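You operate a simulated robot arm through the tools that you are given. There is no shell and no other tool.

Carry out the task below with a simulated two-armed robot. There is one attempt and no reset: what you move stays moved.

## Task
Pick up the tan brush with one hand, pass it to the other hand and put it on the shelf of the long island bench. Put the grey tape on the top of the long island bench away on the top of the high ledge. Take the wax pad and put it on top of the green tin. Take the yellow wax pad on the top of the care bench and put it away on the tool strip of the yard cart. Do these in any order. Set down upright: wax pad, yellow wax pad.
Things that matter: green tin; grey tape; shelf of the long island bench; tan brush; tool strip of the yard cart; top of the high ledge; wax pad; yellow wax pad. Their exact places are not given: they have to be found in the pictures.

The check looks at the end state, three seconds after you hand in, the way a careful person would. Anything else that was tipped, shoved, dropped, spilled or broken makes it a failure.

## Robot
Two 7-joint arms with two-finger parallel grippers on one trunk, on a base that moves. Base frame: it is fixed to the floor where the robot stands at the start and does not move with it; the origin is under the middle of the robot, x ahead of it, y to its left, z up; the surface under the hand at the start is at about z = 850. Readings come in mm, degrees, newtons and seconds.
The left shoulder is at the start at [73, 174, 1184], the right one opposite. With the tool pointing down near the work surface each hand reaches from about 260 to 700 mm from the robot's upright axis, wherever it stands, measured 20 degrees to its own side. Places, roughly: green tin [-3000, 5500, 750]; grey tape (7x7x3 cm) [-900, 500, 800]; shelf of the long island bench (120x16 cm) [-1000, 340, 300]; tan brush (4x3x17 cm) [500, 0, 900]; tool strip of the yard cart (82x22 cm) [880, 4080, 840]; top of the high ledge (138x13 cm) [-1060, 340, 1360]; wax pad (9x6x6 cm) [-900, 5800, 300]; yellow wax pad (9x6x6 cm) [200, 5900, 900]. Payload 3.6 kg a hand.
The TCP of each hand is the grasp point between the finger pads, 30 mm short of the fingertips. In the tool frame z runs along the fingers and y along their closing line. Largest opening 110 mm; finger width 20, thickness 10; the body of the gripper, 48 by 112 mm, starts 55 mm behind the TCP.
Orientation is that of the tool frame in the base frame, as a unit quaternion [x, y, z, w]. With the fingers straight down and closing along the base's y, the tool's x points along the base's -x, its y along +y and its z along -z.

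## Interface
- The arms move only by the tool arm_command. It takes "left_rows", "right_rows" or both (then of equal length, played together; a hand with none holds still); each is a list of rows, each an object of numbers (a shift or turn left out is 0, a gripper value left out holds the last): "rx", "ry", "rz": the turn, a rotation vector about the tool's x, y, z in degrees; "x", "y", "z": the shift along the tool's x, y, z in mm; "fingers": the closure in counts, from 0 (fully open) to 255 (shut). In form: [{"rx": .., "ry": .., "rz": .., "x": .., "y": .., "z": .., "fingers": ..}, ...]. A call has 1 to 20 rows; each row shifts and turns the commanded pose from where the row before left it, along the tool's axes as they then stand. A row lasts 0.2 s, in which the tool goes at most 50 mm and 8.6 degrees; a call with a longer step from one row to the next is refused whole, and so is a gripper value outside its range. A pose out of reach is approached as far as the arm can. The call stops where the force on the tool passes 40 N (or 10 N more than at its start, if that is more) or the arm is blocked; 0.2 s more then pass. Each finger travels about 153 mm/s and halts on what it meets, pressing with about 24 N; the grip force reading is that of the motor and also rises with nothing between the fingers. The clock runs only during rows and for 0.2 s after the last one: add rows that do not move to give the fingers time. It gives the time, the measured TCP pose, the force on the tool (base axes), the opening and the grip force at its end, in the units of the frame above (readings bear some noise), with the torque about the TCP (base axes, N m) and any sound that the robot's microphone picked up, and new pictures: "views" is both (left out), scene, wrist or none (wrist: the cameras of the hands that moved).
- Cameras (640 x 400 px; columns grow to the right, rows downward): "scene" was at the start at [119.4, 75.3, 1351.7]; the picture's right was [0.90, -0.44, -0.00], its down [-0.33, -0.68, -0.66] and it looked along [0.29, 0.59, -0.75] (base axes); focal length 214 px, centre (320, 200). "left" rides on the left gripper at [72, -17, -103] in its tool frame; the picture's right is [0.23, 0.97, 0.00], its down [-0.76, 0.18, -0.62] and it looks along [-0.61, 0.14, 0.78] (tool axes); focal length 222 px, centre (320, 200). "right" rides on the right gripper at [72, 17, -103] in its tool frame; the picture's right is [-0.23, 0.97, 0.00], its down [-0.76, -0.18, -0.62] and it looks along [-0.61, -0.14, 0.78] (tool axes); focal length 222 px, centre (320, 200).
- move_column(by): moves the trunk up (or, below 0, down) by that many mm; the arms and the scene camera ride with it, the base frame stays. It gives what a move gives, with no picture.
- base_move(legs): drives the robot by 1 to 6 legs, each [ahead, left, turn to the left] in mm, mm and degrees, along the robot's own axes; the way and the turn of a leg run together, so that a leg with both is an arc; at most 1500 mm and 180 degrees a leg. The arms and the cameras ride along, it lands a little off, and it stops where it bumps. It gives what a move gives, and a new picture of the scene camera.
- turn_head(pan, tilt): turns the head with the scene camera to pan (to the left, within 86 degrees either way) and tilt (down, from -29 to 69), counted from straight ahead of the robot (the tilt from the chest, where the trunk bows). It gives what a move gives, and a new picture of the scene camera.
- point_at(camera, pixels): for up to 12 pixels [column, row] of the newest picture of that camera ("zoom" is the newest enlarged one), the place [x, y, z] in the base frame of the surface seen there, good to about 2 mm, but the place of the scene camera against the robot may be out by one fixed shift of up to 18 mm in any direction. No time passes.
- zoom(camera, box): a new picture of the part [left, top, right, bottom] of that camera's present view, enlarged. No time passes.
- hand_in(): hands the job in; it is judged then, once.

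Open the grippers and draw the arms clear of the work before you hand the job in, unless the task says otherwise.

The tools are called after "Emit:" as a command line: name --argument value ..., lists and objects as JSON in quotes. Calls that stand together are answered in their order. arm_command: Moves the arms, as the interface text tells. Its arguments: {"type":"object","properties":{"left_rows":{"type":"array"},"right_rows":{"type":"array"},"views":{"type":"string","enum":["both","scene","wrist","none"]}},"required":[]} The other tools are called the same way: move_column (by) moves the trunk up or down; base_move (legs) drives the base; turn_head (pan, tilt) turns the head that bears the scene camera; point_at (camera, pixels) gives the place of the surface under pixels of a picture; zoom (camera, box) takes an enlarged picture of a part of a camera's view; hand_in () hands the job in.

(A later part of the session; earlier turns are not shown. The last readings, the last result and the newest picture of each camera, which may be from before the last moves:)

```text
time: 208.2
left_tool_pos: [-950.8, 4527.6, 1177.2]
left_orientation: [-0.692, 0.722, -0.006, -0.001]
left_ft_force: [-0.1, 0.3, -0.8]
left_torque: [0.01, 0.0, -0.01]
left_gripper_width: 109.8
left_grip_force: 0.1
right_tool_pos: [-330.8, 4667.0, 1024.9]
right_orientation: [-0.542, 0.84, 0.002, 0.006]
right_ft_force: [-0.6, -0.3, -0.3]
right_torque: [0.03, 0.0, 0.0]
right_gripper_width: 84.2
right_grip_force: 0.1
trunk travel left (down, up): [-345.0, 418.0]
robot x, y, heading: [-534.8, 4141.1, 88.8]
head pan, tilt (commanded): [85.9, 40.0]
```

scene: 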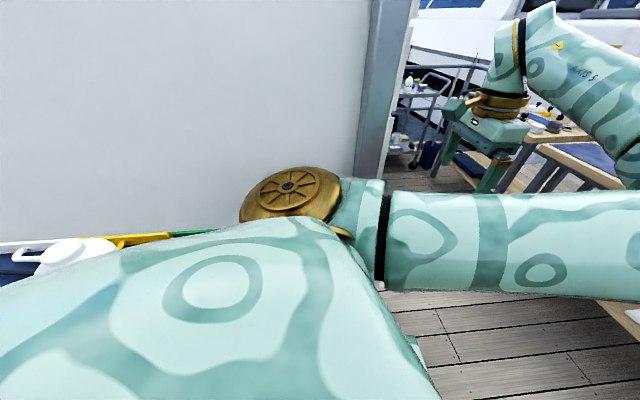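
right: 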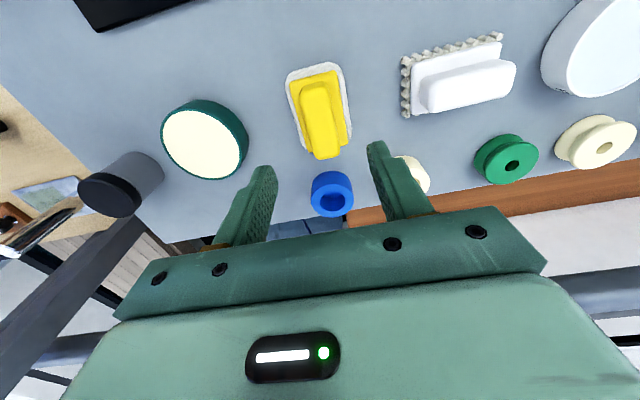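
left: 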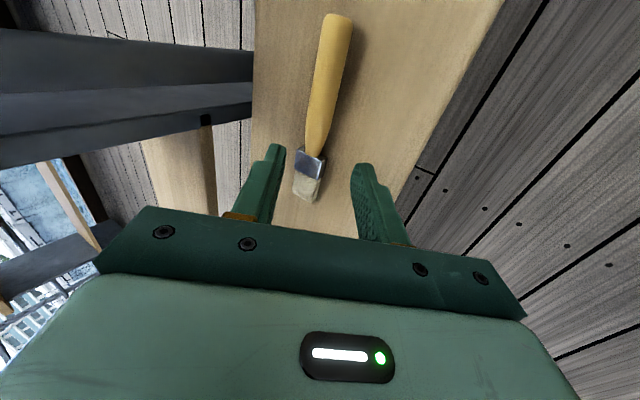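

I zoom to see whether the things on the blue table (white jug at (75,250), etc.) still stand as before.

Emit:
zoom --camera "scene" --box '[0, 200, 240, 350]'

Emit:
base_move --legs '[[560, 0, 1.0]]'

```text
2.67 times, centred on (120, 275) of scene
```

zoom: 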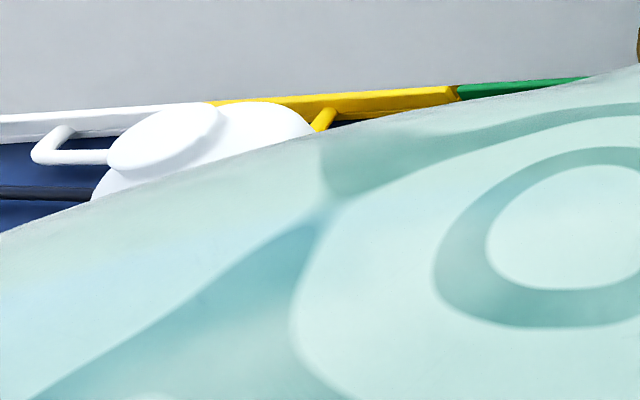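

```text
time: 211.4
left_tool_pos: [-948.3, 5086.7, 1177.7]
left_orientation: [-0.697, 0.717, -0.005, -0.001]
left_ft_force: [0.0, 0.7, -0.3]
left_torque: [0.03, -0.01, -0.01]
left_gripper_width: 110.2
left_grip_force: 0.1
right_tool_pos: [-329.4, 5236.4, 1024.6]
right_orientation: [-0.548, 0.837, 0.002, 0.005]
right_ft_force: [-0.2, -0.3, 0.3]
right_torque: [-0.01, 0.01, -0.03]
right_gripper_width: 84.1
right_grip_force: 0.0
trunk travel left (down, up): [-345.0, 418.0]
robot x, y, heading: [-527.1, 4713.8, 89.6]
head pan, tilt (commanded): [85.9, 40.0]
```

scene: 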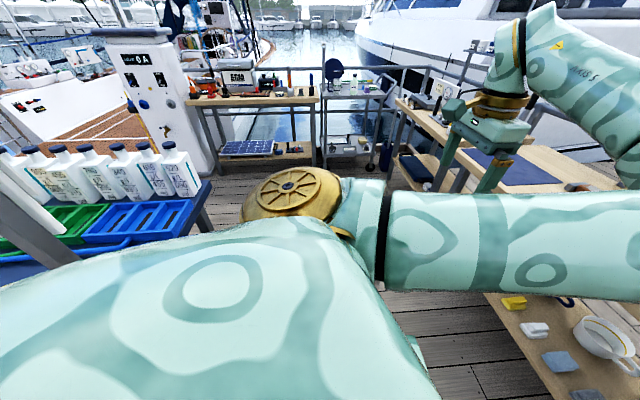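

The table's bottles and trays are all standing as before. Now I look at the shelf: pads at (513,303) yellow, (535,330) white, (560,360) light blue.

Emit:
point_at --camera "scene" --pixels '[[513, 300], [514, 308], [535, 327], [535, 334], [560, 358], [585, 395], [605, 340], [520, 320], [250, 85], [230, 145]]'

Emit:
zoom --camera "scene" --box '[470, 280, 640, 400]'

```text
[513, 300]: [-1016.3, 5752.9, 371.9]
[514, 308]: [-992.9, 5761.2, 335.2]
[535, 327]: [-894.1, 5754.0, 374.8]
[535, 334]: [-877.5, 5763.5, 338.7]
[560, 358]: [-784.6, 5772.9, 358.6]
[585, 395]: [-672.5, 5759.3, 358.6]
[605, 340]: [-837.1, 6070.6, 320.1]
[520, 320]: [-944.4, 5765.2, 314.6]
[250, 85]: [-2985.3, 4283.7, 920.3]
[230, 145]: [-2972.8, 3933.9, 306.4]
```

```text
3.33 times, centred on (555, 340) of scene
```

zoom: 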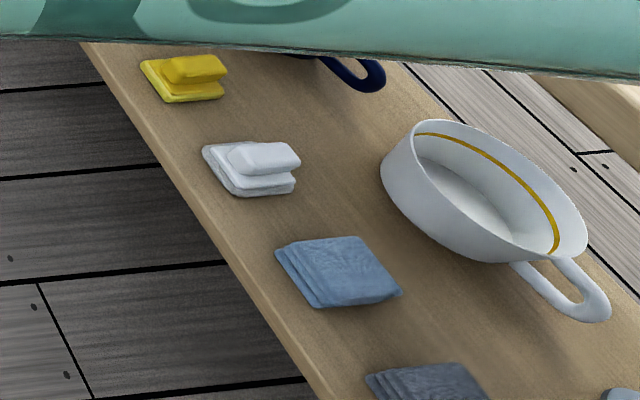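

The white pad at ≈[-888, 5757] on the shelf (bar along y) matches the wax pad's given place. I shift left 540 mm in the open, and pull the left arm back and up so it stays clear of the bench when the trunk goes down.

Emit:
base_move --legs '[[0, 540, 0]]'

Emit:
arm_command --left_rows '[{"x": 20, "z": -25}, {"x": 20, "z": -25}, {"x": 20, "z": -25}, {"x": 20, "z": -25}, {}]' --views "none"

Emit:
turn_head --pan -10 --tilt 40

```text
time: 214.5
left_tool_pos: [-1486.9, 5087.4, 1177.4]
left_orientation: [-0.698, 0.716, -0.005, -0.001]
left_ft_force: [0.3, -0.4, -1.1]
left_torque: [0.0, -0.06, -0.02]
left_gripper_width: 109.7
left_grip_force: 0.0
right_tool_pos: [-868.4, 5238.2, 1024.4]
right_orientation: [-0.548, 0.836, 0.002, 0.007]
right_ft_force: [-0.1, -0.5, -0.2]
right_torque: [0.02, 0.03, -0.01]
right_gripper_width: 84.1
right_grip_force: 0.1
trunk travel left (down, up): [-345.0, 418.0]
robot x, y, heading: [-1069.1, 4710.2, 89.7]
head pan, tilt (commanded): [85.9, 40.0]
```

scene: 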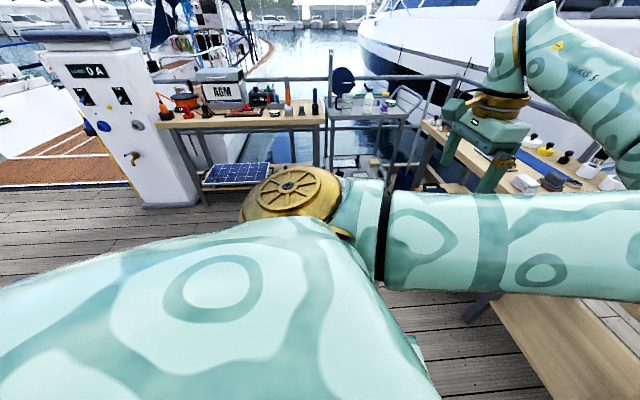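

```text
time: 215.7
left_tool_pos: [-1489.3, 5008.6, 1277.5]
left_orientation: [-0.698, 0.716, -0.006, 0.0]
left_ft_force: [0.0, -0.9, -0.4]
left_torque: [0.01, 0.02, 0.03]
left_gripper_width: 110.0
left_grip_force: 0.0
right_tool_pos: [-867.4, 5239.7, 1024.9]
right_orientation: [-0.548, 0.836, 0.003, 0.007]
right_ft_force: [1.2, 0.3, 0.1]
right_torque: [0.01, -0.04, -0.01]
right_gripper_width: 84.1
right_grip_force: 0.0
trunk travel left (down, up): [-345.0, 418.0]
robot x, y, heading: [-1067.6, 4713.8, 89.7]
head pan, tilt (commanded): [85.9, 40.0]
```

```text
time: 217.5
left_tool_pos: [-1489.5, 5008.4, 1276.9]
left_orientation: [-0.698, 0.716, -0.005, 0.0]
left_ft_force: [0.4, -0.2, 0.6]
left_torque: [0.0, -0.01, 0.01]
left_gripper_width: 110.2
left_grip_force: 0.1
right_tool_pos: [-867.9, 5237.9, 1025.5]
right_orientation: [-0.549, 0.836, 0.002, 0.006]
right_ft_force: [1.0, -0.4, 0.5]
right_torque: [-0.03, -0.04, 0.0]
right_gripper_width: 84.3
right_grip_force: 0.2
trunk travel left (down, up): [-345.0, 418.0]
robot x, y, heading: [-1066.0, 4714.0, 89.8]
head pan, tilt (commanded): [-10.0, 40.0]
```

scene: 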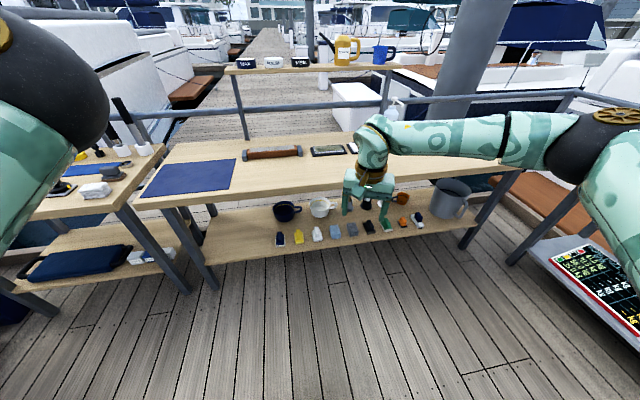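

The shelf is now in view with the white pad at (318,234). I zoom to inspect the pads' shapes.

Emit:
zoom --camera "scene" --box '[260, 190, 400, 260]'

Emit:
point_at --camera "scene" --pixels '[[318, 229], [318, 236], [318, 241], [299, 232], [335, 228], [280, 238], [318, 250], [318, 208], [308, 234], [327, 236]]'

```text
4.57 times, centred on (330, 225) of scene
```

zoom: 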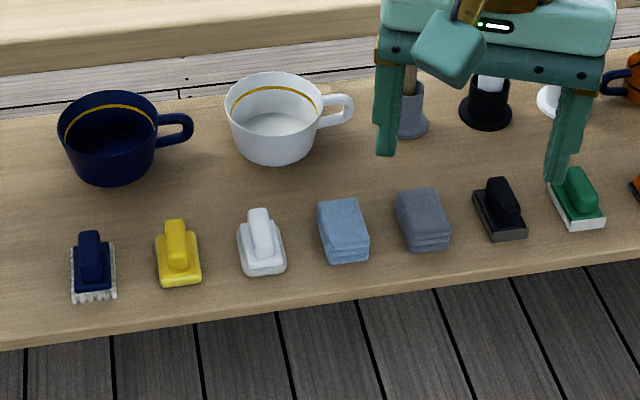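

```text
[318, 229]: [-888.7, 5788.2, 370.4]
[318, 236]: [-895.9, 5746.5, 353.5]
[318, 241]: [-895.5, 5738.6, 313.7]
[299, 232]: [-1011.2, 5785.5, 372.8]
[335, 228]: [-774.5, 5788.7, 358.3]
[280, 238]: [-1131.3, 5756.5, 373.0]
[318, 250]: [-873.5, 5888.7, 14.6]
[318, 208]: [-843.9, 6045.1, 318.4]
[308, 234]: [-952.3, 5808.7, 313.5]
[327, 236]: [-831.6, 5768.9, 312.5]
```

The white pad (bar centre ≈[-891, 5760], top ≈356) is the wax pad. I lower the trunk 345 mm here in the open and straighten the right hand's roll.

Emit:
move_column --by -345

Emit:
arm_command --right_rows '[{"rz": -7.7}, {"rz": -7.7}, {"rz": -7.7}, {}]' --views "scene"

```text
time: 220.8
left_tool_pos: [-1488.8, 5005.7, 934.2]
left_orientation: [-0.698, 0.716, -0.005, 0.0]
left_ft_force: [-1.1, -0.1, 0.2]
left_torque: [-0.02, 0.01, -0.03]
left_gripper_width: 110.2
left_grip_force: 0.0
right_tool_pos: [-868.4, 5238.8, 679.1]
right_orientation: [-0.549, 0.836, 0.002, 0.007]
right_ft_force: [1.6, -0.4, 0.0]
right_torque: [0.0, 0.0, 0.01]
right_gripper_width: 84.3
right_grip_force: 0.1
trunk travel left (down, up): [0.0, 763.0]
robot x, y, heading: [-1068.0, 4714.5, 89.7]
head pan, tilt (commanded): [-10.0, 40.0]
```

```text
time: 221.8
left_tool_pos: [-1489.1, 5008.6, 932.7]
left_orientation: [-0.698, 0.716, -0.005, -0.001]
left_ft_force: [0.2, 0.7, 0.6]
left_torque: [-0.01, -0.02, 0.01]
left_gripper_width: 110.1
left_grip_force: 0.1
right_tool_pos: [-867.3, 5238.6, 680.6]
right_orientation: [-0.706, 0.709, 0.0, 0.006]
right_ft_force: [-0.5, -0.3, -0.3]
right_torque: [0.02, 0.04, -0.03]
right_gripper_width: 84.4
right_grip_force: 0.1
trunk travel left (down, up): [0.0, 763.0]
robot x, y, heading: [-1065.7, 4717.8, 89.8]
head pan, tilt (commanded): [-10.0, 40.0]
```

scene: 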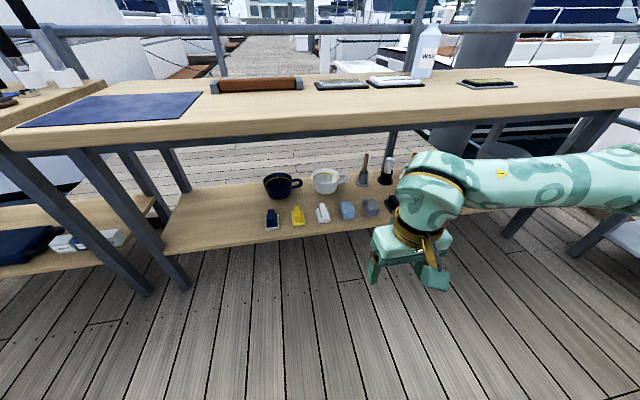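

Roll is neutral. I lower the right hand ~250 mm in the open.

Emit:
arm_command --right_rows '[{"z": 42}, {"z": 42}, {"z": 42}, {"z": 42}, {"z": 42}, {"z": 40}, {}]' --views "scene"

```text
time: 223.4
left_tool_pos: [-1489.6, 5008.6, 933.3]
left_orientation: [-0.697, 0.717, -0.005, 0.0]
left_ft_force: [-0.3, -0.3, 0.5]
left_torque: [-0.01, -0.02, 0.01]
left_gripper_width: 110.1
left_grip_force: 0.0
right_tool_pos: [-865.7, 5240.5, 429.3]
right_orientation: [-0.704, 0.71, 0.0, 0.006]
right_ft_force: [-0.5, -0.5, 0.6]
right_torque: [0.03, -0.02, -0.01]
right_gripper_width: 84.4
right_grip_force: 0.1
trunk travel left (down, up): [0.0, 763.0]
robot x, y, heading: [-1065.6, 4711.0, 89.8]
head pan, tilt (commanded): [-10.0, 40.0]
```

scene: 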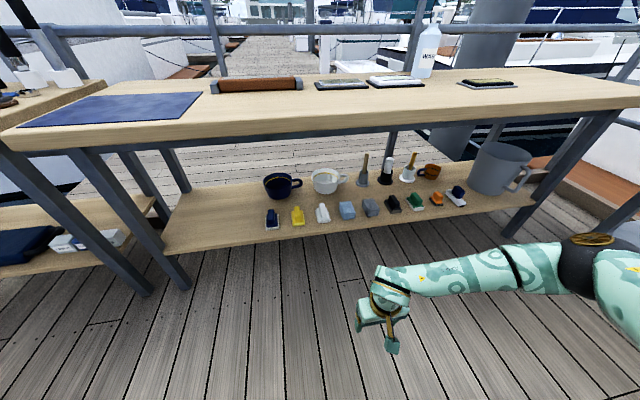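

The arm is low with the elbow out to the right. I pitch the hand forward (ry negative) about 45°.

Emit:
arm_command --right_rows '[{"ry": -8}, {"ry": -8}, {"ry": -8}, {"ry": -8}, {"ry": -8}, {"ry": -5}, {}]' --views "both"

```text
time: 225.0
left_tool_pos: [-1488.9, 5008.5, 932.1]
left_orientation: [-0.698, 0.716, -0.006, 0.0]
left_ft_force: [-0.6, -1.2, -1.3]
left_torque: [-0.02, -0.02, 0.02]
left_gripper_width: 110.3
left_grip_force: 0.0
right_tool_pos: [-881.3, 5249.8, 437.0]
right_orientation: [-0.696, 0.699, 0.114, 0.12]
right_ft_force: [0.6, 0.8, -0.4]
right_torque: [0.02, 0.0, 0.04]
right_gripper_width: 84.4
right_grip_force: 0.0
right hand out of reach, approached as far as the arm can: row 3, 4, 5, 6
trunk travel left (down, up): [0.0, 763.0]
robot x, y, heading: [-1066.2, 4714.8, 89.4]
head pan, tilt (commanded): [-10.0, 40.0]
```

scene: 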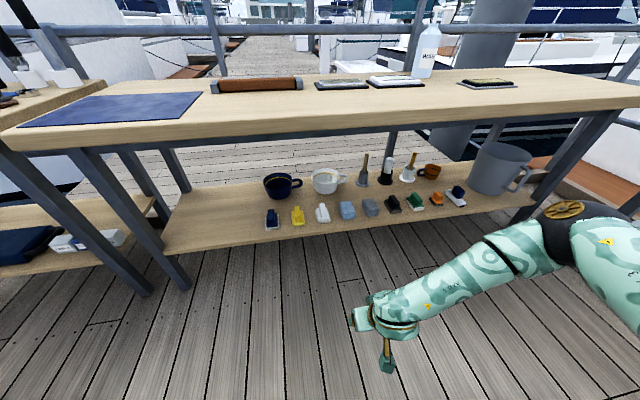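
right: 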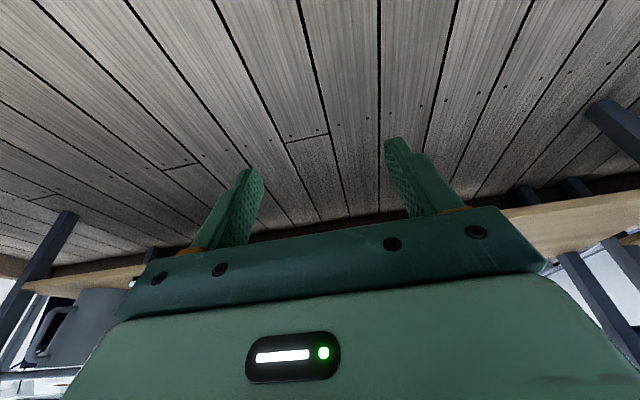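

Only 19° of pitch is reachable this way. The bench here leaves more room, so a vertical hand may do; I return to vertical and extend forward to ~640 mm ahead in the open to check the elbow height.

Emit:
arm_command --right_rows '[{"ry": 8}, {"ry": 8}, {"ry": 3}, {"x": -38}, {"x": -38}, {"x": -30}, {"z": 5}, {}]' --views "both"

```text
time: 226.8
left_tool_pos: [-1489.8, 5008.2, 933.1]
left_orientation: [-0.698, 0.716, -0.006, -0.001]
left_ft_force: [0.3, -0.4, 0.7]
left_torque: [-0.02, -0.02, 0.0]
left_gripper_width: 110.2
left_grip_force: 0.1
right_tool_pos: [-881.0, 5356.2, 434.9]
right_orientation: [-0.704, 0.71, 0.012, 0.018]
right_ft_force: [0.4, 0.2, 0.4]
right_torque: [0.03, 0.01, -0.01]
right_gripper_width: 84.0
right_grip_force: 0.1
trunk travel left (down, up): [0.0, 763.0]
robot x, y, heading: [-1066.1, 4716.7, 89.7]
head pan, tilt (commanded): [-10.0, 40.0]
```

scene: 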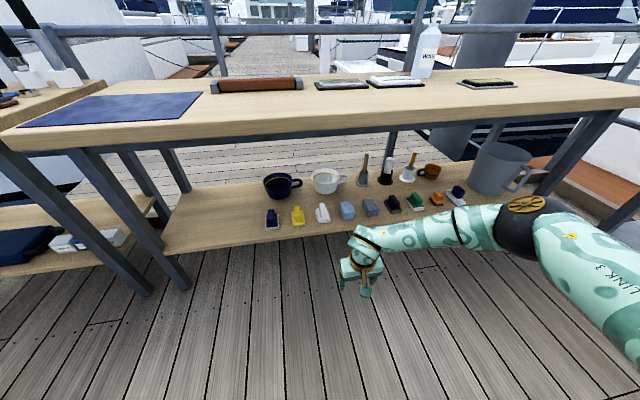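
right: 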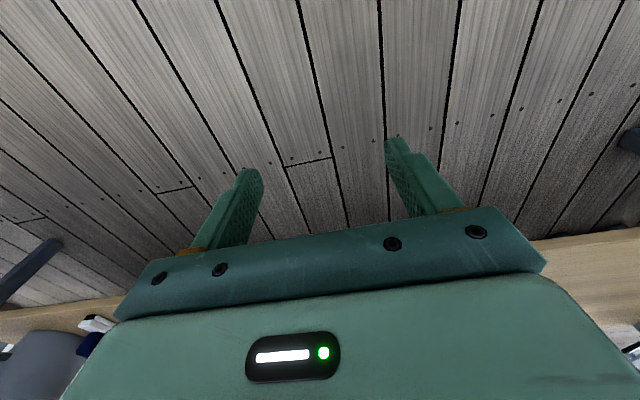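

Emit:
point_at --camera "scene" --pixels '[[365, 240], [400, 230], [440, 222], [480, 212], [525, 203], [545, 215], [600, 235], [360, 275], [500, 230]]'

```text
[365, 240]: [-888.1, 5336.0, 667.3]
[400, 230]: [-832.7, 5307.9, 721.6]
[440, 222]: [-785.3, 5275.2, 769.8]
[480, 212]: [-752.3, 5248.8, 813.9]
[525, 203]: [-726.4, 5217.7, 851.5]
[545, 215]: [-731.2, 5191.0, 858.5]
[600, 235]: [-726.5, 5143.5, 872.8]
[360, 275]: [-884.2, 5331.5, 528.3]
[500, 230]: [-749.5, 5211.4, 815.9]
```

The elbow would sit at z≈800+ right at the bench edge, which is too tight. The left arm is in a low-elbow posture, so I try it instead: bring the left hand forward and down in the open.

Emit:
arm_command --left_rows '[{"x": -30, "y": -20, "z": 30}, {"x": -30, "y": -20, "z": 30}, {"x": -30, "y": -20, "z": 30}, {"x": -30, "y": -20, "z": 30}, {"x": -30, "y": -20, "z": 30}, {"x": -30, "y": -20, "z": 30}, {"x": -30, "y": -20, "z": 30}, {"x": -30, "y": -20, "z": 30}, {}]' --views "scene"

```text
time: 228.8
left_tool_pos: [-1458.8, 5191.0, 758.7]
left_orientation: [-0.697, 0.717, -0.006, -0.001]
left_ft_force: [-0.5, -0.3, -0.1]
left_torque: [-0.03, 0.03, 0.0]
left_gripper_width: 110.1
left_grip_force: 0.1
left hand out of reach, approached as far as the arm can: row 4, 5, 6, 7, 8
right_tool_pos: [-881.3, 5354.6, 435.9]
right_orientation: [-0.704, 0.71, 0.012, 0.02]
right_ft_force: [0.4, 0.8, 0.1]
right_torque: [-0.01, 0.01, -0.03]
right_gripper_width: 84.1
right_grip_force: 0.0
trunk travel left (down, up): [0.0, 763.0]
robot x, y, heading: [-1071.0, 4711.6, 89.7]
head pan, tilt (commanded): [-10.0, 40.0]
```

scene: 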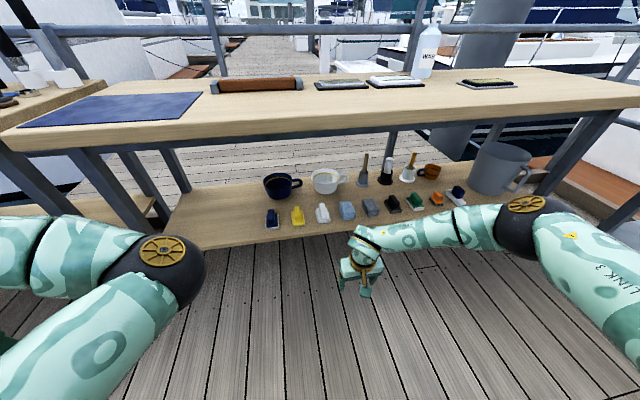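

The left hand is limited there. For the left arm earlier, pitching forward when far out and low (≈650 ahead, z≈367) made the elbow drop; I try the same with the right hand: lower to z≈370 and pitch.

Emit:
arm_command --right_rows '[{"z": 35}, {"z": 30}, {"ry": -8}, {"ry": -8}, {"ry": -8}, {"ry": -8}, {}]' --views "scene"

```text
time: 230.4
left_tool_pos: [-1460.1, 5190.7, 757.1]
left_orientation: [-0.698, 0.716, -0.005, -0.001]
left_ft_force: [0.3, -1.4, -0.3]
left_torque: [0.0, 0.02, 0.0]
left_gripper_width: 109.9
left_grip_force: 0.1
right_tool_pos: [-879.6, 5358.2, 371.3]
right_orientation: [-0.687, 0.69, 0.158, 0.165]
right_ft_force: [0.2, -0.7, -0.2]
right_torque: [-0.03, 0.01, -0.01]
right_gripper_width: 84.3
right_grip_force: 0.0
right hand out of reach, approached as far as the arm can: row 6
trunk travel left (down, up): [0.0, 763.0]
robot x, y, heading: [-1070.9, 4711.4, 89.9]
head pan, tilt (commanded): [-10.0, 40.0]
```

scene: 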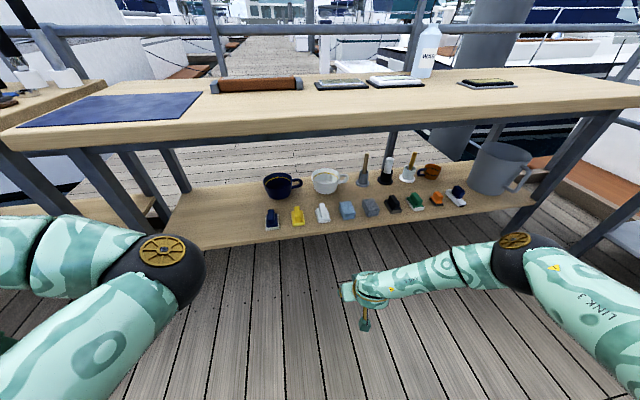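

Pitch is now ~26° at z=371. I probe the forearm and elbow heights again.

Emit:
point_at --camera "scene" --pixels '[[365, 280], [400, 273], [440, 262], [480, 252], [513, 238], [540, 250], [600, 280]]'

Emit:
arm_command --right_rows '[{"ry": -4}, {"ry": -4}, {"ry": -4}, {"ry": -4}, {}]' --views "scene"

```text
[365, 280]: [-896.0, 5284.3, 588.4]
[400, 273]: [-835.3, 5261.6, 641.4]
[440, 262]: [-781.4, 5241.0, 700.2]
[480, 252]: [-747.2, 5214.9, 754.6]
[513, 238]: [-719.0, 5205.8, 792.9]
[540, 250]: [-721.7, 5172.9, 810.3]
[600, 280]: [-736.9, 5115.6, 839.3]
```

```text
time: 231.6
left_tool_pos: [-1459.8, 5190.2, 757.9]
left_orientation: [-0.698, 0.716, -0.005, -0.001]
left_ft_force: [-0.2, 0.0, 0.7]
left_torque: [-0.05, -0.01, 0.03]
left_gripper_width: 110.3
left_grip_force: 0.1
right_tool_pos: [-898.2, 5365.6, 380.5]
right_orientation: [-0.681, 0.686, 0.179, 0.185]
right_ft_force: [-0.1, -0.3, 0.2]
right_torque: [0.01, 0.03, 0.0]
right_gripper_width: 84.1
right_grip_force: 0.2
right hand out of reach, approached as far as the arm can: row 1, 2, 3, 4
trunk travel left (down, up): [0.0, 763.0]
robot x, y, heading: [-1064.3, 4710.1, 89.8]
head pan, tilt (commanded): [-10.0, 40.0]
```

scene: 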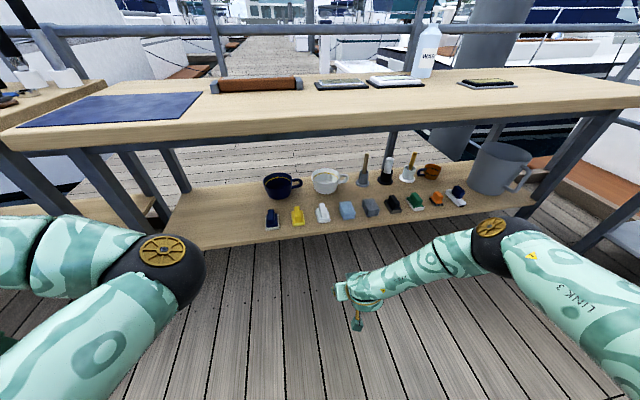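

Pitch crept to ~30° with a small drift. I probe the elbow again and also the underside of the bench's front edge.

Emit:
point_at --camera "scene" --pixels '[[360, 282], [400, 265], [440, 250], [488, 222], [520, 240], [330, 120], [330, 128], [330, 134], [330, 140], [240, 150], [250, 240], [322, 208]]'

```text
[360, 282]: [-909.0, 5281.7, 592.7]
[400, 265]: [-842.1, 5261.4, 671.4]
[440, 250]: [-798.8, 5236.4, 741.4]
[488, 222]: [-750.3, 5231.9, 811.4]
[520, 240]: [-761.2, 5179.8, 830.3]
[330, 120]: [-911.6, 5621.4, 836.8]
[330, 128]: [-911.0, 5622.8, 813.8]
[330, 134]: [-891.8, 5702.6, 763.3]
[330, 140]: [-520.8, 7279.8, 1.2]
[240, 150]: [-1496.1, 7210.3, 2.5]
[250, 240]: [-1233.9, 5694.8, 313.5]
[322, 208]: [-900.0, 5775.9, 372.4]
```

The underside of the bench slab is at z≈795 and the forearm at the edge plane would be ≈720 with a vertical hand, better still if I turn the robot ~15° right so the elbow stays outside. First I pull the left arm back and up again, and set the right hand vertical.

Emit:
arm_command --left_rows '[{"x": 30, "y": 4, "z": -30}, {"x": 30, "y": 4, "z": -30}, {"x": 30, "y": 4, "z": -30}, {"x": 30, "y": 4, "z": -30}, {"x": 30, "y": 4, "z": -30}, {"x": 30, "y": 4, "z": -30}, {"x": 10, "z": -30}, {}]' --right_rows '[{"z": -15}, {"ry": 8}, {"ry": 8}, {"ry": 8}, {"ry": 5.8}, {"z": -20}, {}, {}]' --views "scene"

```text
time: 233.4
left_tool_pos: [-1491.2, 5003.3, 970.3]
left_orientation: [-0.698, 0.716, -0.005, -0.001]
left_ft_force: [-0.8, 0.5, -0.3]
left_torque: [0.0, -0.03, -0.03]
left_gripper_width: 110.0
left_grip_force: 0.0
right_tool_pos: [-899.5, 5360.1, 412.9]
right_orientation: [-0.704, 0.71, -0.003, 0.002]
right_ft_force: [0.3, 1.0, 0.4]
right_torque: [0.01, 0.01, 0.02]
right_gripper_width: 84.2
right_grip_force: 0.1
trunk travel left (down, up): [0.0, 763.0]
robot x, y, heading: [-1066.1, 4713.8, 89.5]
head pan, tilt (commanded): [-10.0, 40.0]
```

scene: 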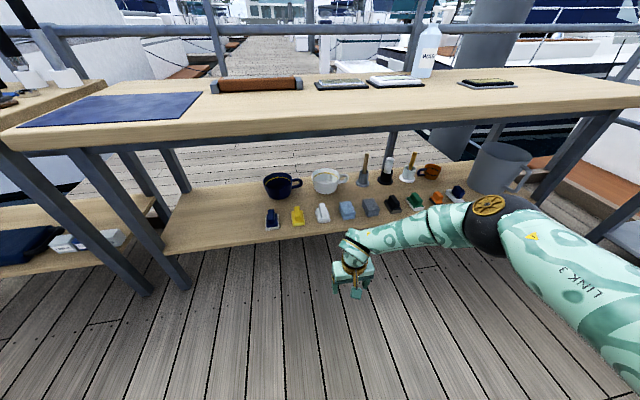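

The right hand is vertical at z=413. I probe this posture's forearm and elbow points once more.

Emit:
point_at --camera "scene" --pixels '[[358, 242], [390, 232], [420, 224], [455, 215], [487, 203], [510, 205], [540, 225], [350, 272]]'

```text
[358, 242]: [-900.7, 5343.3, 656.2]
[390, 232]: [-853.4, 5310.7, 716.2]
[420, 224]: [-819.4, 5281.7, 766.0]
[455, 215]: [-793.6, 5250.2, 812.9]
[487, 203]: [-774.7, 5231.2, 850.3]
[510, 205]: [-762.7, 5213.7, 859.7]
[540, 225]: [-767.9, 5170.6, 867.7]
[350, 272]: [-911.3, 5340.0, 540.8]
```

Best seems a ~22° forward pitch with the robot turned 15° right, keeping the elbow outside the bench edge. I turn the base right 15° and pitch the hand, with a little more left-arm tuck.

Emit:
base_move --legs '[[0, 0, -14.7]]'

Emit:
arm_command --left_rows '[{"x": 25, "z": -10}, {"x": 25, "z": -10}, {"x": 25, "z": -10}, {}, {}, {}]' --right_rows '[{"z": 14}, {"z": 14}, {"z": 14}, {"ry": -7.5}, {"ry": -7.5}, {"ry": -7}]' --views "scene"

```text
time: 234.7
left_tool_pos: [-1402.3, 5101.1, 971.1]
left_orientation: [-0.599, 0.8, -0.005, -0.002]
left_ft_force: [-0.2, -0.8, 0.7]
left_torque: [0.0, 0.02, 0.02]
left_gripper_width: 109.8
left_grip_force: 0.0
right_tool_pos: [-739.8, 5295.2, 412.8]
right_orientation: [-0.608, 0.794, -0.003, 0.002]
right_ft_force: [-0.9, -0.1, 0.2]
right_torque: [0.01, 0.01, 0.02]
right_gripper_width: 84.3
right_grip_force: 0.1
trunk travel left (down, up): [0.0, 763.0]
robot x, y, heading: [-1067.0, 4715.1, 75.2]
head pan, tilt (commanded): [-10.0, 40.0]
```

scene: 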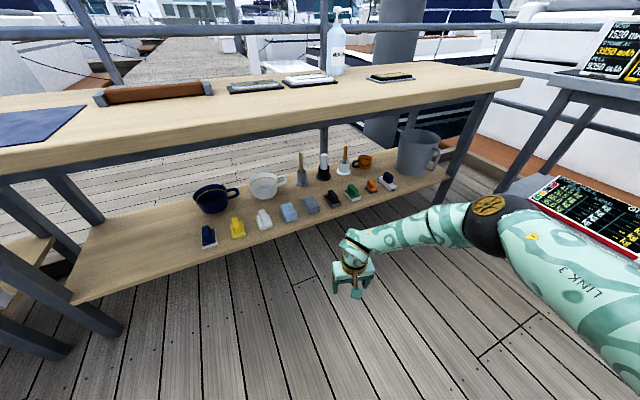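

```text
time: 236.1
left_tool_pos: [-1425.1, 5031.5, 998.9]
left_orientation: [-0.6, 0.8, -0.006, -0.001]
left_ft_force: [-0.7, -0.3, -1.2]
left_torque: [0.03, -0.01, 0.02]
left_gripper_width: 110.1
left_grip_force: 0.0
right_tool_pos: [-739.6, 5295.8, 371.4]
right_orientation: [-0.597, 0.779, 0.113, 0.154]
right_ft_force: [0.1, 0.5, 0.2]
right_torque: [-0.01, -0.01, 0.0]
right_gripper_width: 84.0
right_grip_force: 0.0
trunk travel left (down, up): [0.0, 763.0]
robot x, y, heading: [-1066.0, 4712.8, 74.8]
head pan, tilt (commanded): [-10.0, 40.0]
```

scene: 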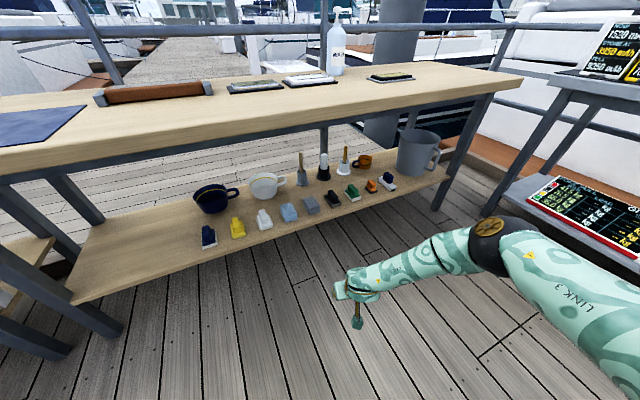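

A 22° pitch is reached cleanly. I add a +15° turn about the vertical so the fingers will close along base x, across the bar.

Emit:
arm_command --right_rows '[{"rx": -2.8, "rz": -6.95}, {"rx": -2.8, "rz": -6.95}, {}]' --views "both"

Emit:
point_at --camera "scene" --pixels '[[360, 280], [395, 268], [430, 255], [460, 245], [488, 222], [510, 230], [540, 250]]'

```text
time: 236.9
left_tool_pos: [-1424.5, 5031.4, 1000.0]
left_orientation: [-0.6, 0.8, -0.005, -0.001]
left_ft_force: [-0.6, 0.7, -0.5]
left_torque: [0.0, 0.04, -0.03]
left_gripper_width: 110.3
left_grip_force: 0.1
right_tool_pos: [-740.3, 5295.2, 370.9]
right_orientation: [-0.694, 0.695, 0.132, 0.137]
right_ft_force: [0.0, -0.8, -0.4]
right_torque: [0.04, 0.0, 0.0]
right_gripper_width: 84.3
right_grip_force: 0.2
trunk travel left (down, up): [0.0, 763.0]
robot x, y, heading: [-1066.5, 4710.0, 74.9]
head pan, tilt (commanded): [-10.0, 40.0]
```

scene: 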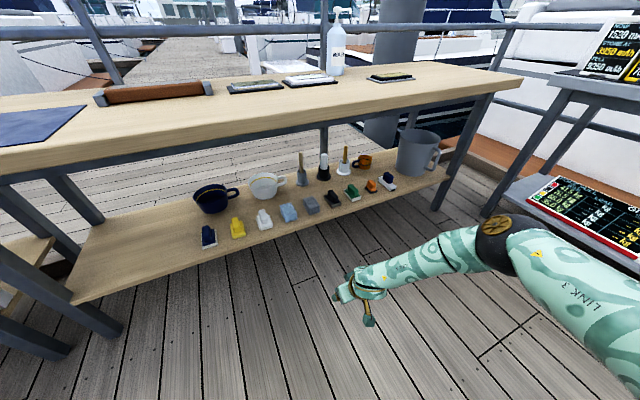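
right: 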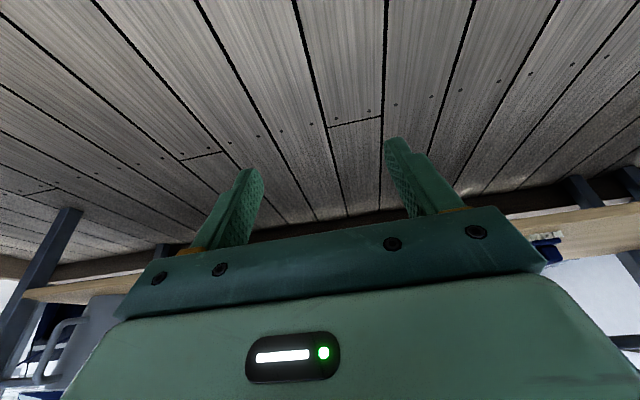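

```text
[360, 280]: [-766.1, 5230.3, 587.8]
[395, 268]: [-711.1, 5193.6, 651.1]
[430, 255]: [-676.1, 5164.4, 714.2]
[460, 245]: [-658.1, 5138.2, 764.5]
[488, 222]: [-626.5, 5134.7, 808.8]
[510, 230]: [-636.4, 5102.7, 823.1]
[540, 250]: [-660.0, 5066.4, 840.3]
```

The hand is now pitched 22° purely in the y–z plane, closing along x; forearm at the edge plane would be z≈705 (slab at 795). I check the positions of the left bench legs before choosing the final base spot.

Emit:
point_at --camera "scene" --pixels '[[110, 325], [55, 345], [20, 280], [20, 240], [70, 200], [30, 130], [265, 212], [265, 225], [237, 225], [290, 210]]'

```text
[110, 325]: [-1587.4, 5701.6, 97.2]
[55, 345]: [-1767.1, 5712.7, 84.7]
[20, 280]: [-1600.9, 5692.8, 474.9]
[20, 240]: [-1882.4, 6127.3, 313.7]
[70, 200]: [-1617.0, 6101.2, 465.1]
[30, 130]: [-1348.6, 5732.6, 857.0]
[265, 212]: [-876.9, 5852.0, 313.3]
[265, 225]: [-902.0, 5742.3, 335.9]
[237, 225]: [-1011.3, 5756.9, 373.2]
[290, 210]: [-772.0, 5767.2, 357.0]
```

All legs are at y≥5690, so the approach is free. I drive (left 236, ahead 294 in robot axes) so the TCP comes to about [-891, 5640], just in front of the shelf.

Emit:
base_move --legs '[[0, 236, 0], [294, 0, 0]]'

Emit:
zoom --camera "right" --box '[0, 0, 640, 400]'

```text
time: 240.3
left_tool_pos: [-1575.3, 5379.6, 999.5]
left_orientation: [-0.597, 0.802, -0.005, -0.002]
left_ft_force: [0.1, -0.1, 0.0]
left_torque: [0.01, -0.02, 0.01]
left_gripper_width: 110.2
left_grip_force: 0.1
right_tool_pos: [-888.6, 5641.3, 370.9]
right_orientation: [-0.692, 0.697, 0.131, 0.137]
right_ft_force: [-0.2, -0.2, -1.1]
right_torque: [0.0, 0.06, -0.01]
right_gripper_width: 84.3
right_grip_force: 0.0
trunk travel left (down, up): [0.0, 763.0]
robot x, y, heading: [-1217.5, 5058.4, 74.5]
head pan, tilt (commanded): [-10.0, 40.0]
```

scene: 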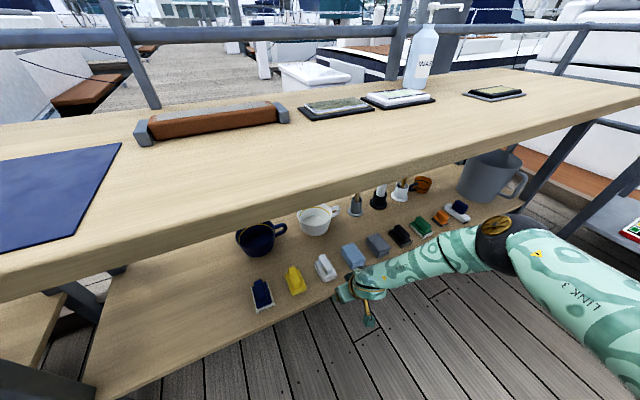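

```text
1.00 times, centred on (320, 200) of right (not enlarged: the box is as wide or as high as the picture)
```

zoom: 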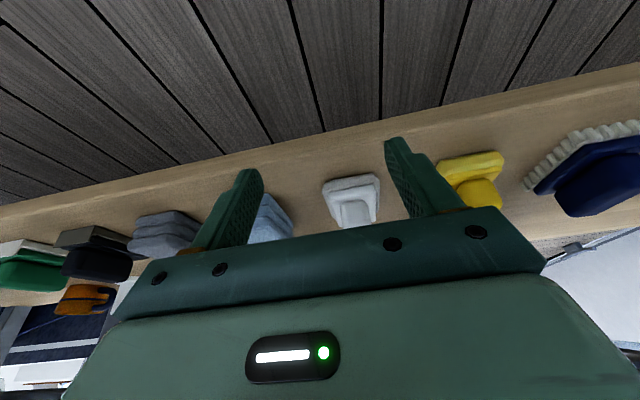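

The white pad shows at (352,200) slightly toward the right finger; I measure it.

Emit:
point_at --camera "zoom" --pixels '[[352, 212], [345, 215], [364, 210], [350, 190], [325, 185], [378, 178], [352, 180], [350, 222], [270, 215], [480, 190], [300, 180], [330, 220]]'

Emit:
zoom --camera "right" --box '[300, 150, 410, 240]'

```text
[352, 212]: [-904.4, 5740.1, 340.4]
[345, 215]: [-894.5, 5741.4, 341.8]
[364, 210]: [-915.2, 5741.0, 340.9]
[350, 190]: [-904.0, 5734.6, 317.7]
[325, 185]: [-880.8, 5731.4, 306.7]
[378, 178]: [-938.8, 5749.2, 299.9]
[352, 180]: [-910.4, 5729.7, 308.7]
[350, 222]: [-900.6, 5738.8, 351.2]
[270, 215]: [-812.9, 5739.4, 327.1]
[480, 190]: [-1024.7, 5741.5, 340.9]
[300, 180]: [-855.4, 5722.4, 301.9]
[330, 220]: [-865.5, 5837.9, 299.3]
```

```text
4.44 times, centred on (355, 195) of right
```

zoom: 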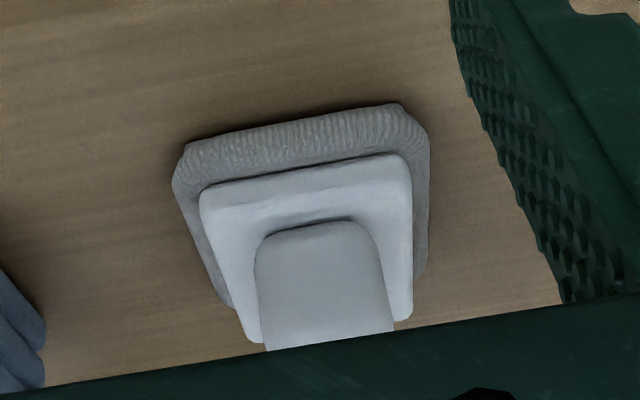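

Bar centre x≈−905, bar y≈5740–5798, shelf z≈300.5. I shift −17 mm in x, lower 8 mm, and slide forward 85 mm.

Emit:
arm_command --right_rows '[{"x": 3, "y": 17.4, "z": 7.4}, {"x": -19.7, "z": 7.9}, {"x": -19.7, "z": 7.9}, {"x": -19.7, "z": 7.9}, {"x": -19.7, "z": 7.9}, {}]' --views "both"

```text
time: 241.7
left_tool_pos: [-1574.8, 5379.5, 1000.9]
left_orientation: [-0.598, 0.802, -0.005, -0.001]
left_ft_force: [0.3, 0.5, 0.2]
left_torque: [0.01, 0.03, -0.05]
left_gripper_width: 109.8
left_grip_force: 0.0
right_tool_pos: [-906.5, 5724.9, 363.8]
right_orientation: [-0.692, 0.696, 0.131, 0.136]
right_ft_force: [0.6, 0.8, -0.1]
right_torque: [-0.01, 0.06, 0.03]
right_gripper_width: 84.3
right_grip_force: 0.1
trunk travel left (down, up): [0.0, 763.0]
robot x, y, heading: [-1218.4, 5057.0, 74.5]
head pan, tilt (commanded): [-10.0, 40.0]
```

scene: 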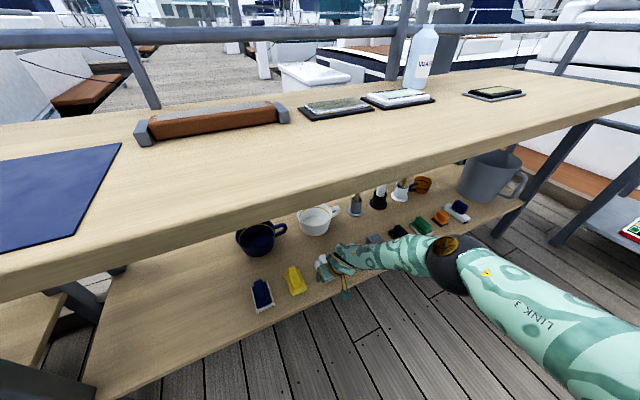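
right: 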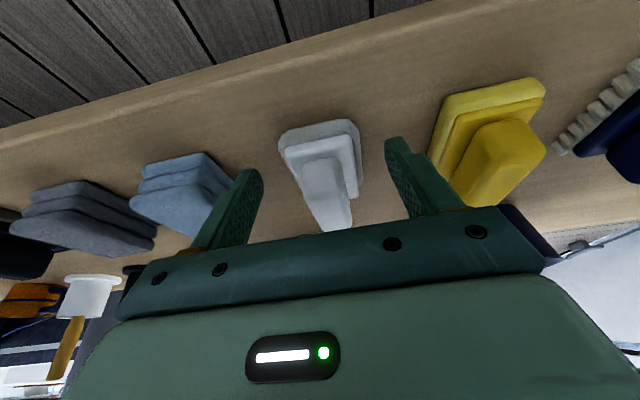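

The pad is centred (col ~323) between the fingers; neighbours are clear. I slide forward 38 mm more and lower ~5 mm.

Emit:
arm_command --right_rows '[{"x": -17.7, "z": 7.1}, {"x": -17.7, "z": 7.1}, {"x": 1.8, "z": 4.5}, {}]' --views "wrist"

```text
time: 242.7
left_tool_pos: [-1575.1, 5380.2, 999.7]
left_orientation: [-0.598, 0.802, -0.006, -0.001]
left_ft_force: [0.1, 0.5, -0.3]
left_torque: [-0.01, -0.02, 0.01]
left_gripper_width: 110.1
left_grip_force: 0.0
right_tool_pos: [-905.7, 5758.7, 361.3]
right_orientation: [-0.691, 0.697, 0.131, 0.138]
right_ft_force: [-1.3, 0.6, 0.1]
right_torque: [-0.02, -0.02, 0.02]
right_gripper_width: 84.3
right_grip_force: 0.1
right hand out of reach, approached as far as the arm can: row 2, 3
trunk travel left (down, up): [0.0, 763.0]
robot x, y, heading: [-1218.0, 5055.2, 74.9]
head pan, tilt (commanded): [-10.0, 40.0]
```

right: 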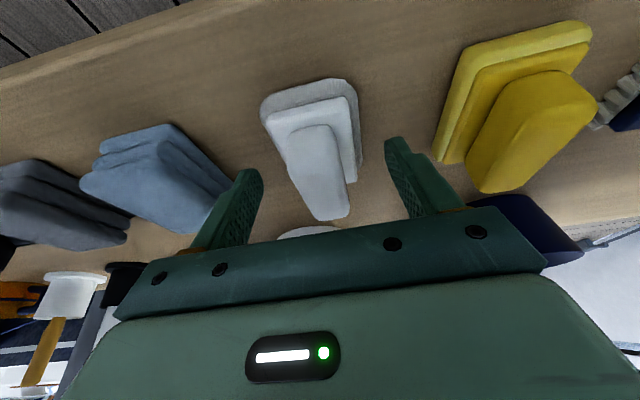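

The hand is nearly at its reach limit here ([-906, 5759, 361]); I measure the bar relative to the fingers.

Emit:
point_at --camera "right" --pixels '[[318, 150], [322, 180], [328, 205], [300, 150], [345, 190], [310, 105], [268, 110], [345, 90], [318, 212], [240, 190], [400, 170]]'

```text
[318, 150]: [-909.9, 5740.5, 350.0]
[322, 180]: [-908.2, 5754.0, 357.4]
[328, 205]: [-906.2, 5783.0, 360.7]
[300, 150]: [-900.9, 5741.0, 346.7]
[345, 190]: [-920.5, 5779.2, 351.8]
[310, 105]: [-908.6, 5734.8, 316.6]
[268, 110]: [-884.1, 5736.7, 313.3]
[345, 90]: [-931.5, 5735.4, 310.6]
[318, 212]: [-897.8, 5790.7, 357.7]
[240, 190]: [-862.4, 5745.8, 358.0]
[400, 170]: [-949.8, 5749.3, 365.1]
```

The bar (x≈−907, y 5740–5795, top ≈359) lies well between the fingers; I close the gripper.

Emit:
arm_command --right_rows '[{"fingers": 150}, {"fingers": 255}, {"fingers": 255}, {"fingers": 255}, {"fingers": 255}]' --views "wrist"

```text
time: 243.9
left_tool_pos: [-1575.7, 5379.9, 1000.0]
left_orientation: [-0.598, 0.801, -0.006, -0.001]
left_ft_force: [0.1, -0.1, -0.1]
left_torque: [-0.03, 0.0, 0.01]
left_gripper_width: 109.9
left_grip_force: 0.0
right_tool_pos: [-906.4, 5758.2, 361.9]
right_orientation: [-0.692, 0.697, 0.131, 0.138]
right_ft_force: [0.6, -0.8, 0.8]
right_torque: [-0.05, 0.0, 0.02]
right_gripper_width: 29.2
right_grip_force: 23.5
trunk travel left (down, up): [0.0, 763.0]
robot x, y, heading: [-1218.3, 5059.8, 74.7]
head pan, tilt (commanded): [-10.0, 40.0]
```

right: 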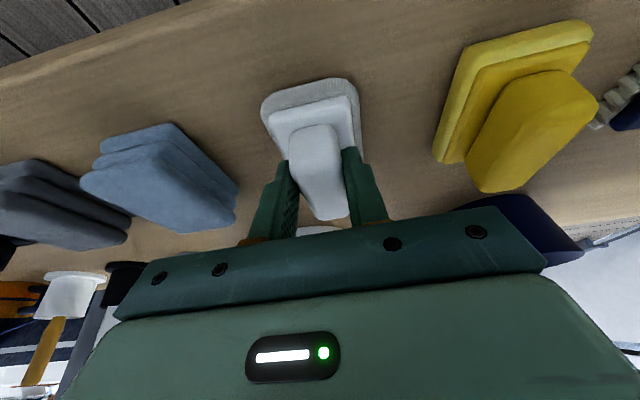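

The bar is gripped (29 mm, 24 N). I lift ~15 mm straight up.

Emit:
arm_command --right_rows '[{"x": -1.9, "z": -4.6}, {"x": -1.9, "z": -4.6}, {"x": -1.9, "z": -4.6}, {}]' --views "both"

```text
time: 244.9
left_tool_pos: [-1574.6, 5379.3, 1000.8]
left_orientation: [-0.598, 0.802, -0.005, -0.001]
left_ft_force: [0.4, -1.1, 1.3]
left_torque: [0.02, 0.01, 0.0]
left_gripper_width: 109.7
left_grip_force: 0.1
right_tool_pos: [-907.3, 5758.9, 376.7]
right_orientation: [-0.692, 0.697, 0.13, 0.136]
right_ft_force: [0.6, -0.4, -0.4]
right_torque: [-0.04, -0.01, 0.04]
right_gripper_width: 29.7
right_grip_force: 23.8
trunk travel left (down, up): [0.0, 763.0]
robot x, y, heading: [-1218.2, 5057.9, 74.9]
head pan, tilt (commanded): [-10.0, 40.0]
```

scene: 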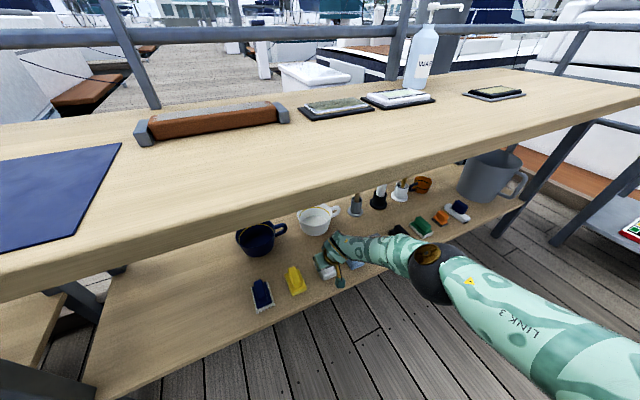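
right: 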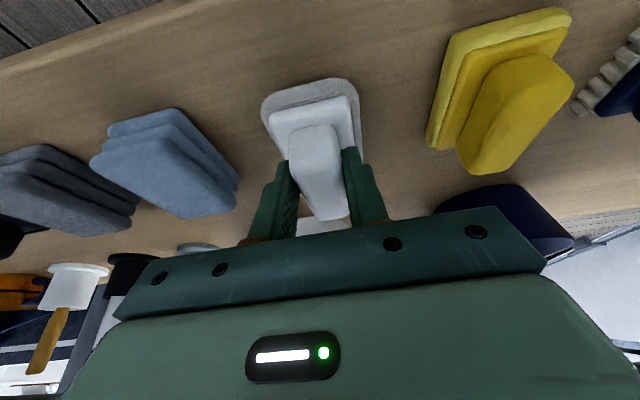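

Pad is up 15 mm. I withdraw straight along base −y by 450 mm (a combined back/right leg in robot axes).

Emit:
base_move --legs '[[-434, -117, 0]]'

```text
time: 247.6
left_tool_pos: [-1577.2, 4928.4, 999.4]
left_orientation: [-0.597, 0.802, -0.005, -0.002]
left_ft_force: [-0.2, 0.5, -0.6]
left_torque: [0.03, -0.01, 0.0]
left_gripper_width: 109.9
left_grip_force: 0.0
right_tool_pos: [-908.9, 5307.2, 377.0]
right_orientation: [-0.691, 0.698, 0.131, 0.137]
right_ft_force: [-0.3, 0.0, -0.9]
right_torque: [-0.02, -0.01, 0.01]
right_gripper_width: 29.5
right_grip_force: 24.1
trunk travel left (down, up): [0.0, 763.0]
robot x, y, heading: [-1219.8, 4608.9, 74.5]
head pan, tilt (commanded): [-10.0, 40.0]
```

scene: 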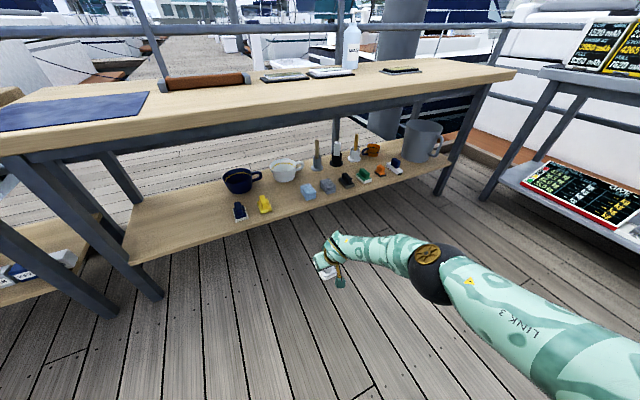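

The pad is out and the other items are untouched. I raise the trunk 345 mm and look left for the green tin near [-3000, 5500, 750].

Emit:
move_column --by 345

Emit:
turn_head --pan 75 --tilt 25

```text
time: 251.0
left_tool_pos: [-1578.8, 4929.1, 1344.0]
left_orientation: [-0.598, 0.801, -0.005, 0.0]
left_ft_force: [0.3, 0.0, 0.1]
left_torque: [0.03, 0.0, 0.03]
left_gripper_width: 110.0
left_grip_force: 0.2
right_tool_pos: [-903.5, 5322.0, 988.6]
right_orientation: [0.658, -0.651, -0.226, -0.304]
right_ft_force: [0.2, 0.1, -1.0]
right_torque: [-0.05, -0.01, -0.01]
right_gripper_width: 29.5
right_grip_force: 23.9
trunk travel left (down, up): [-345.0, 418.0]
robot x, y, heading: [-1221.5, 4609.3, 74.7]
head pan, tilt (commanded): [-10.0, 40.0]
```

```text
time: 252.6
left_tool_pos: [-1577.6, 4928.9, 1345.1]
left_orientation: [-0.598, 0.802, -0.006, -0.001]
left_ft_force: [0.4, 1.3, 1.0]
left_torque: [0.02, -0.02, 0.01]
left_gripper_width: 109.9
left_grip_force: 0.0
right_tool_pos: [-902.9, 5323.4, 989.5]
right_orientation: [0.658, -0.651, -0.227, -0.304]
right_ft_force: [-1.4, 0.2, -0.5]
right_torque: [-0.04, -0.02, -0.03]
right_gripper_width: 29.3
right_grip_force: 24.4
trunk travel left (down, up): [-345.0, 418.0]
robot x, y, heading: [-1225.3, 4605.9, 74.6]
head pan, tilt (commanded): [75.0, 25.0]
```

scene: 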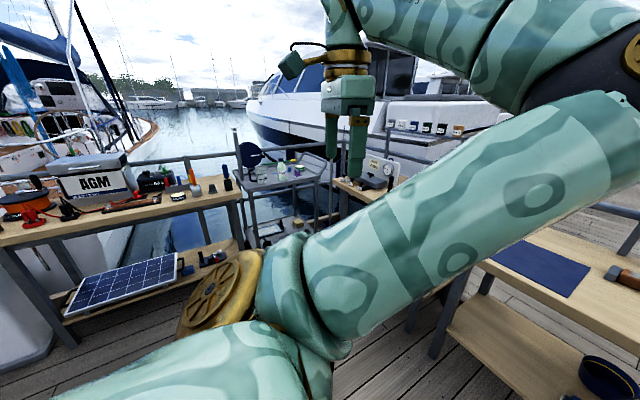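

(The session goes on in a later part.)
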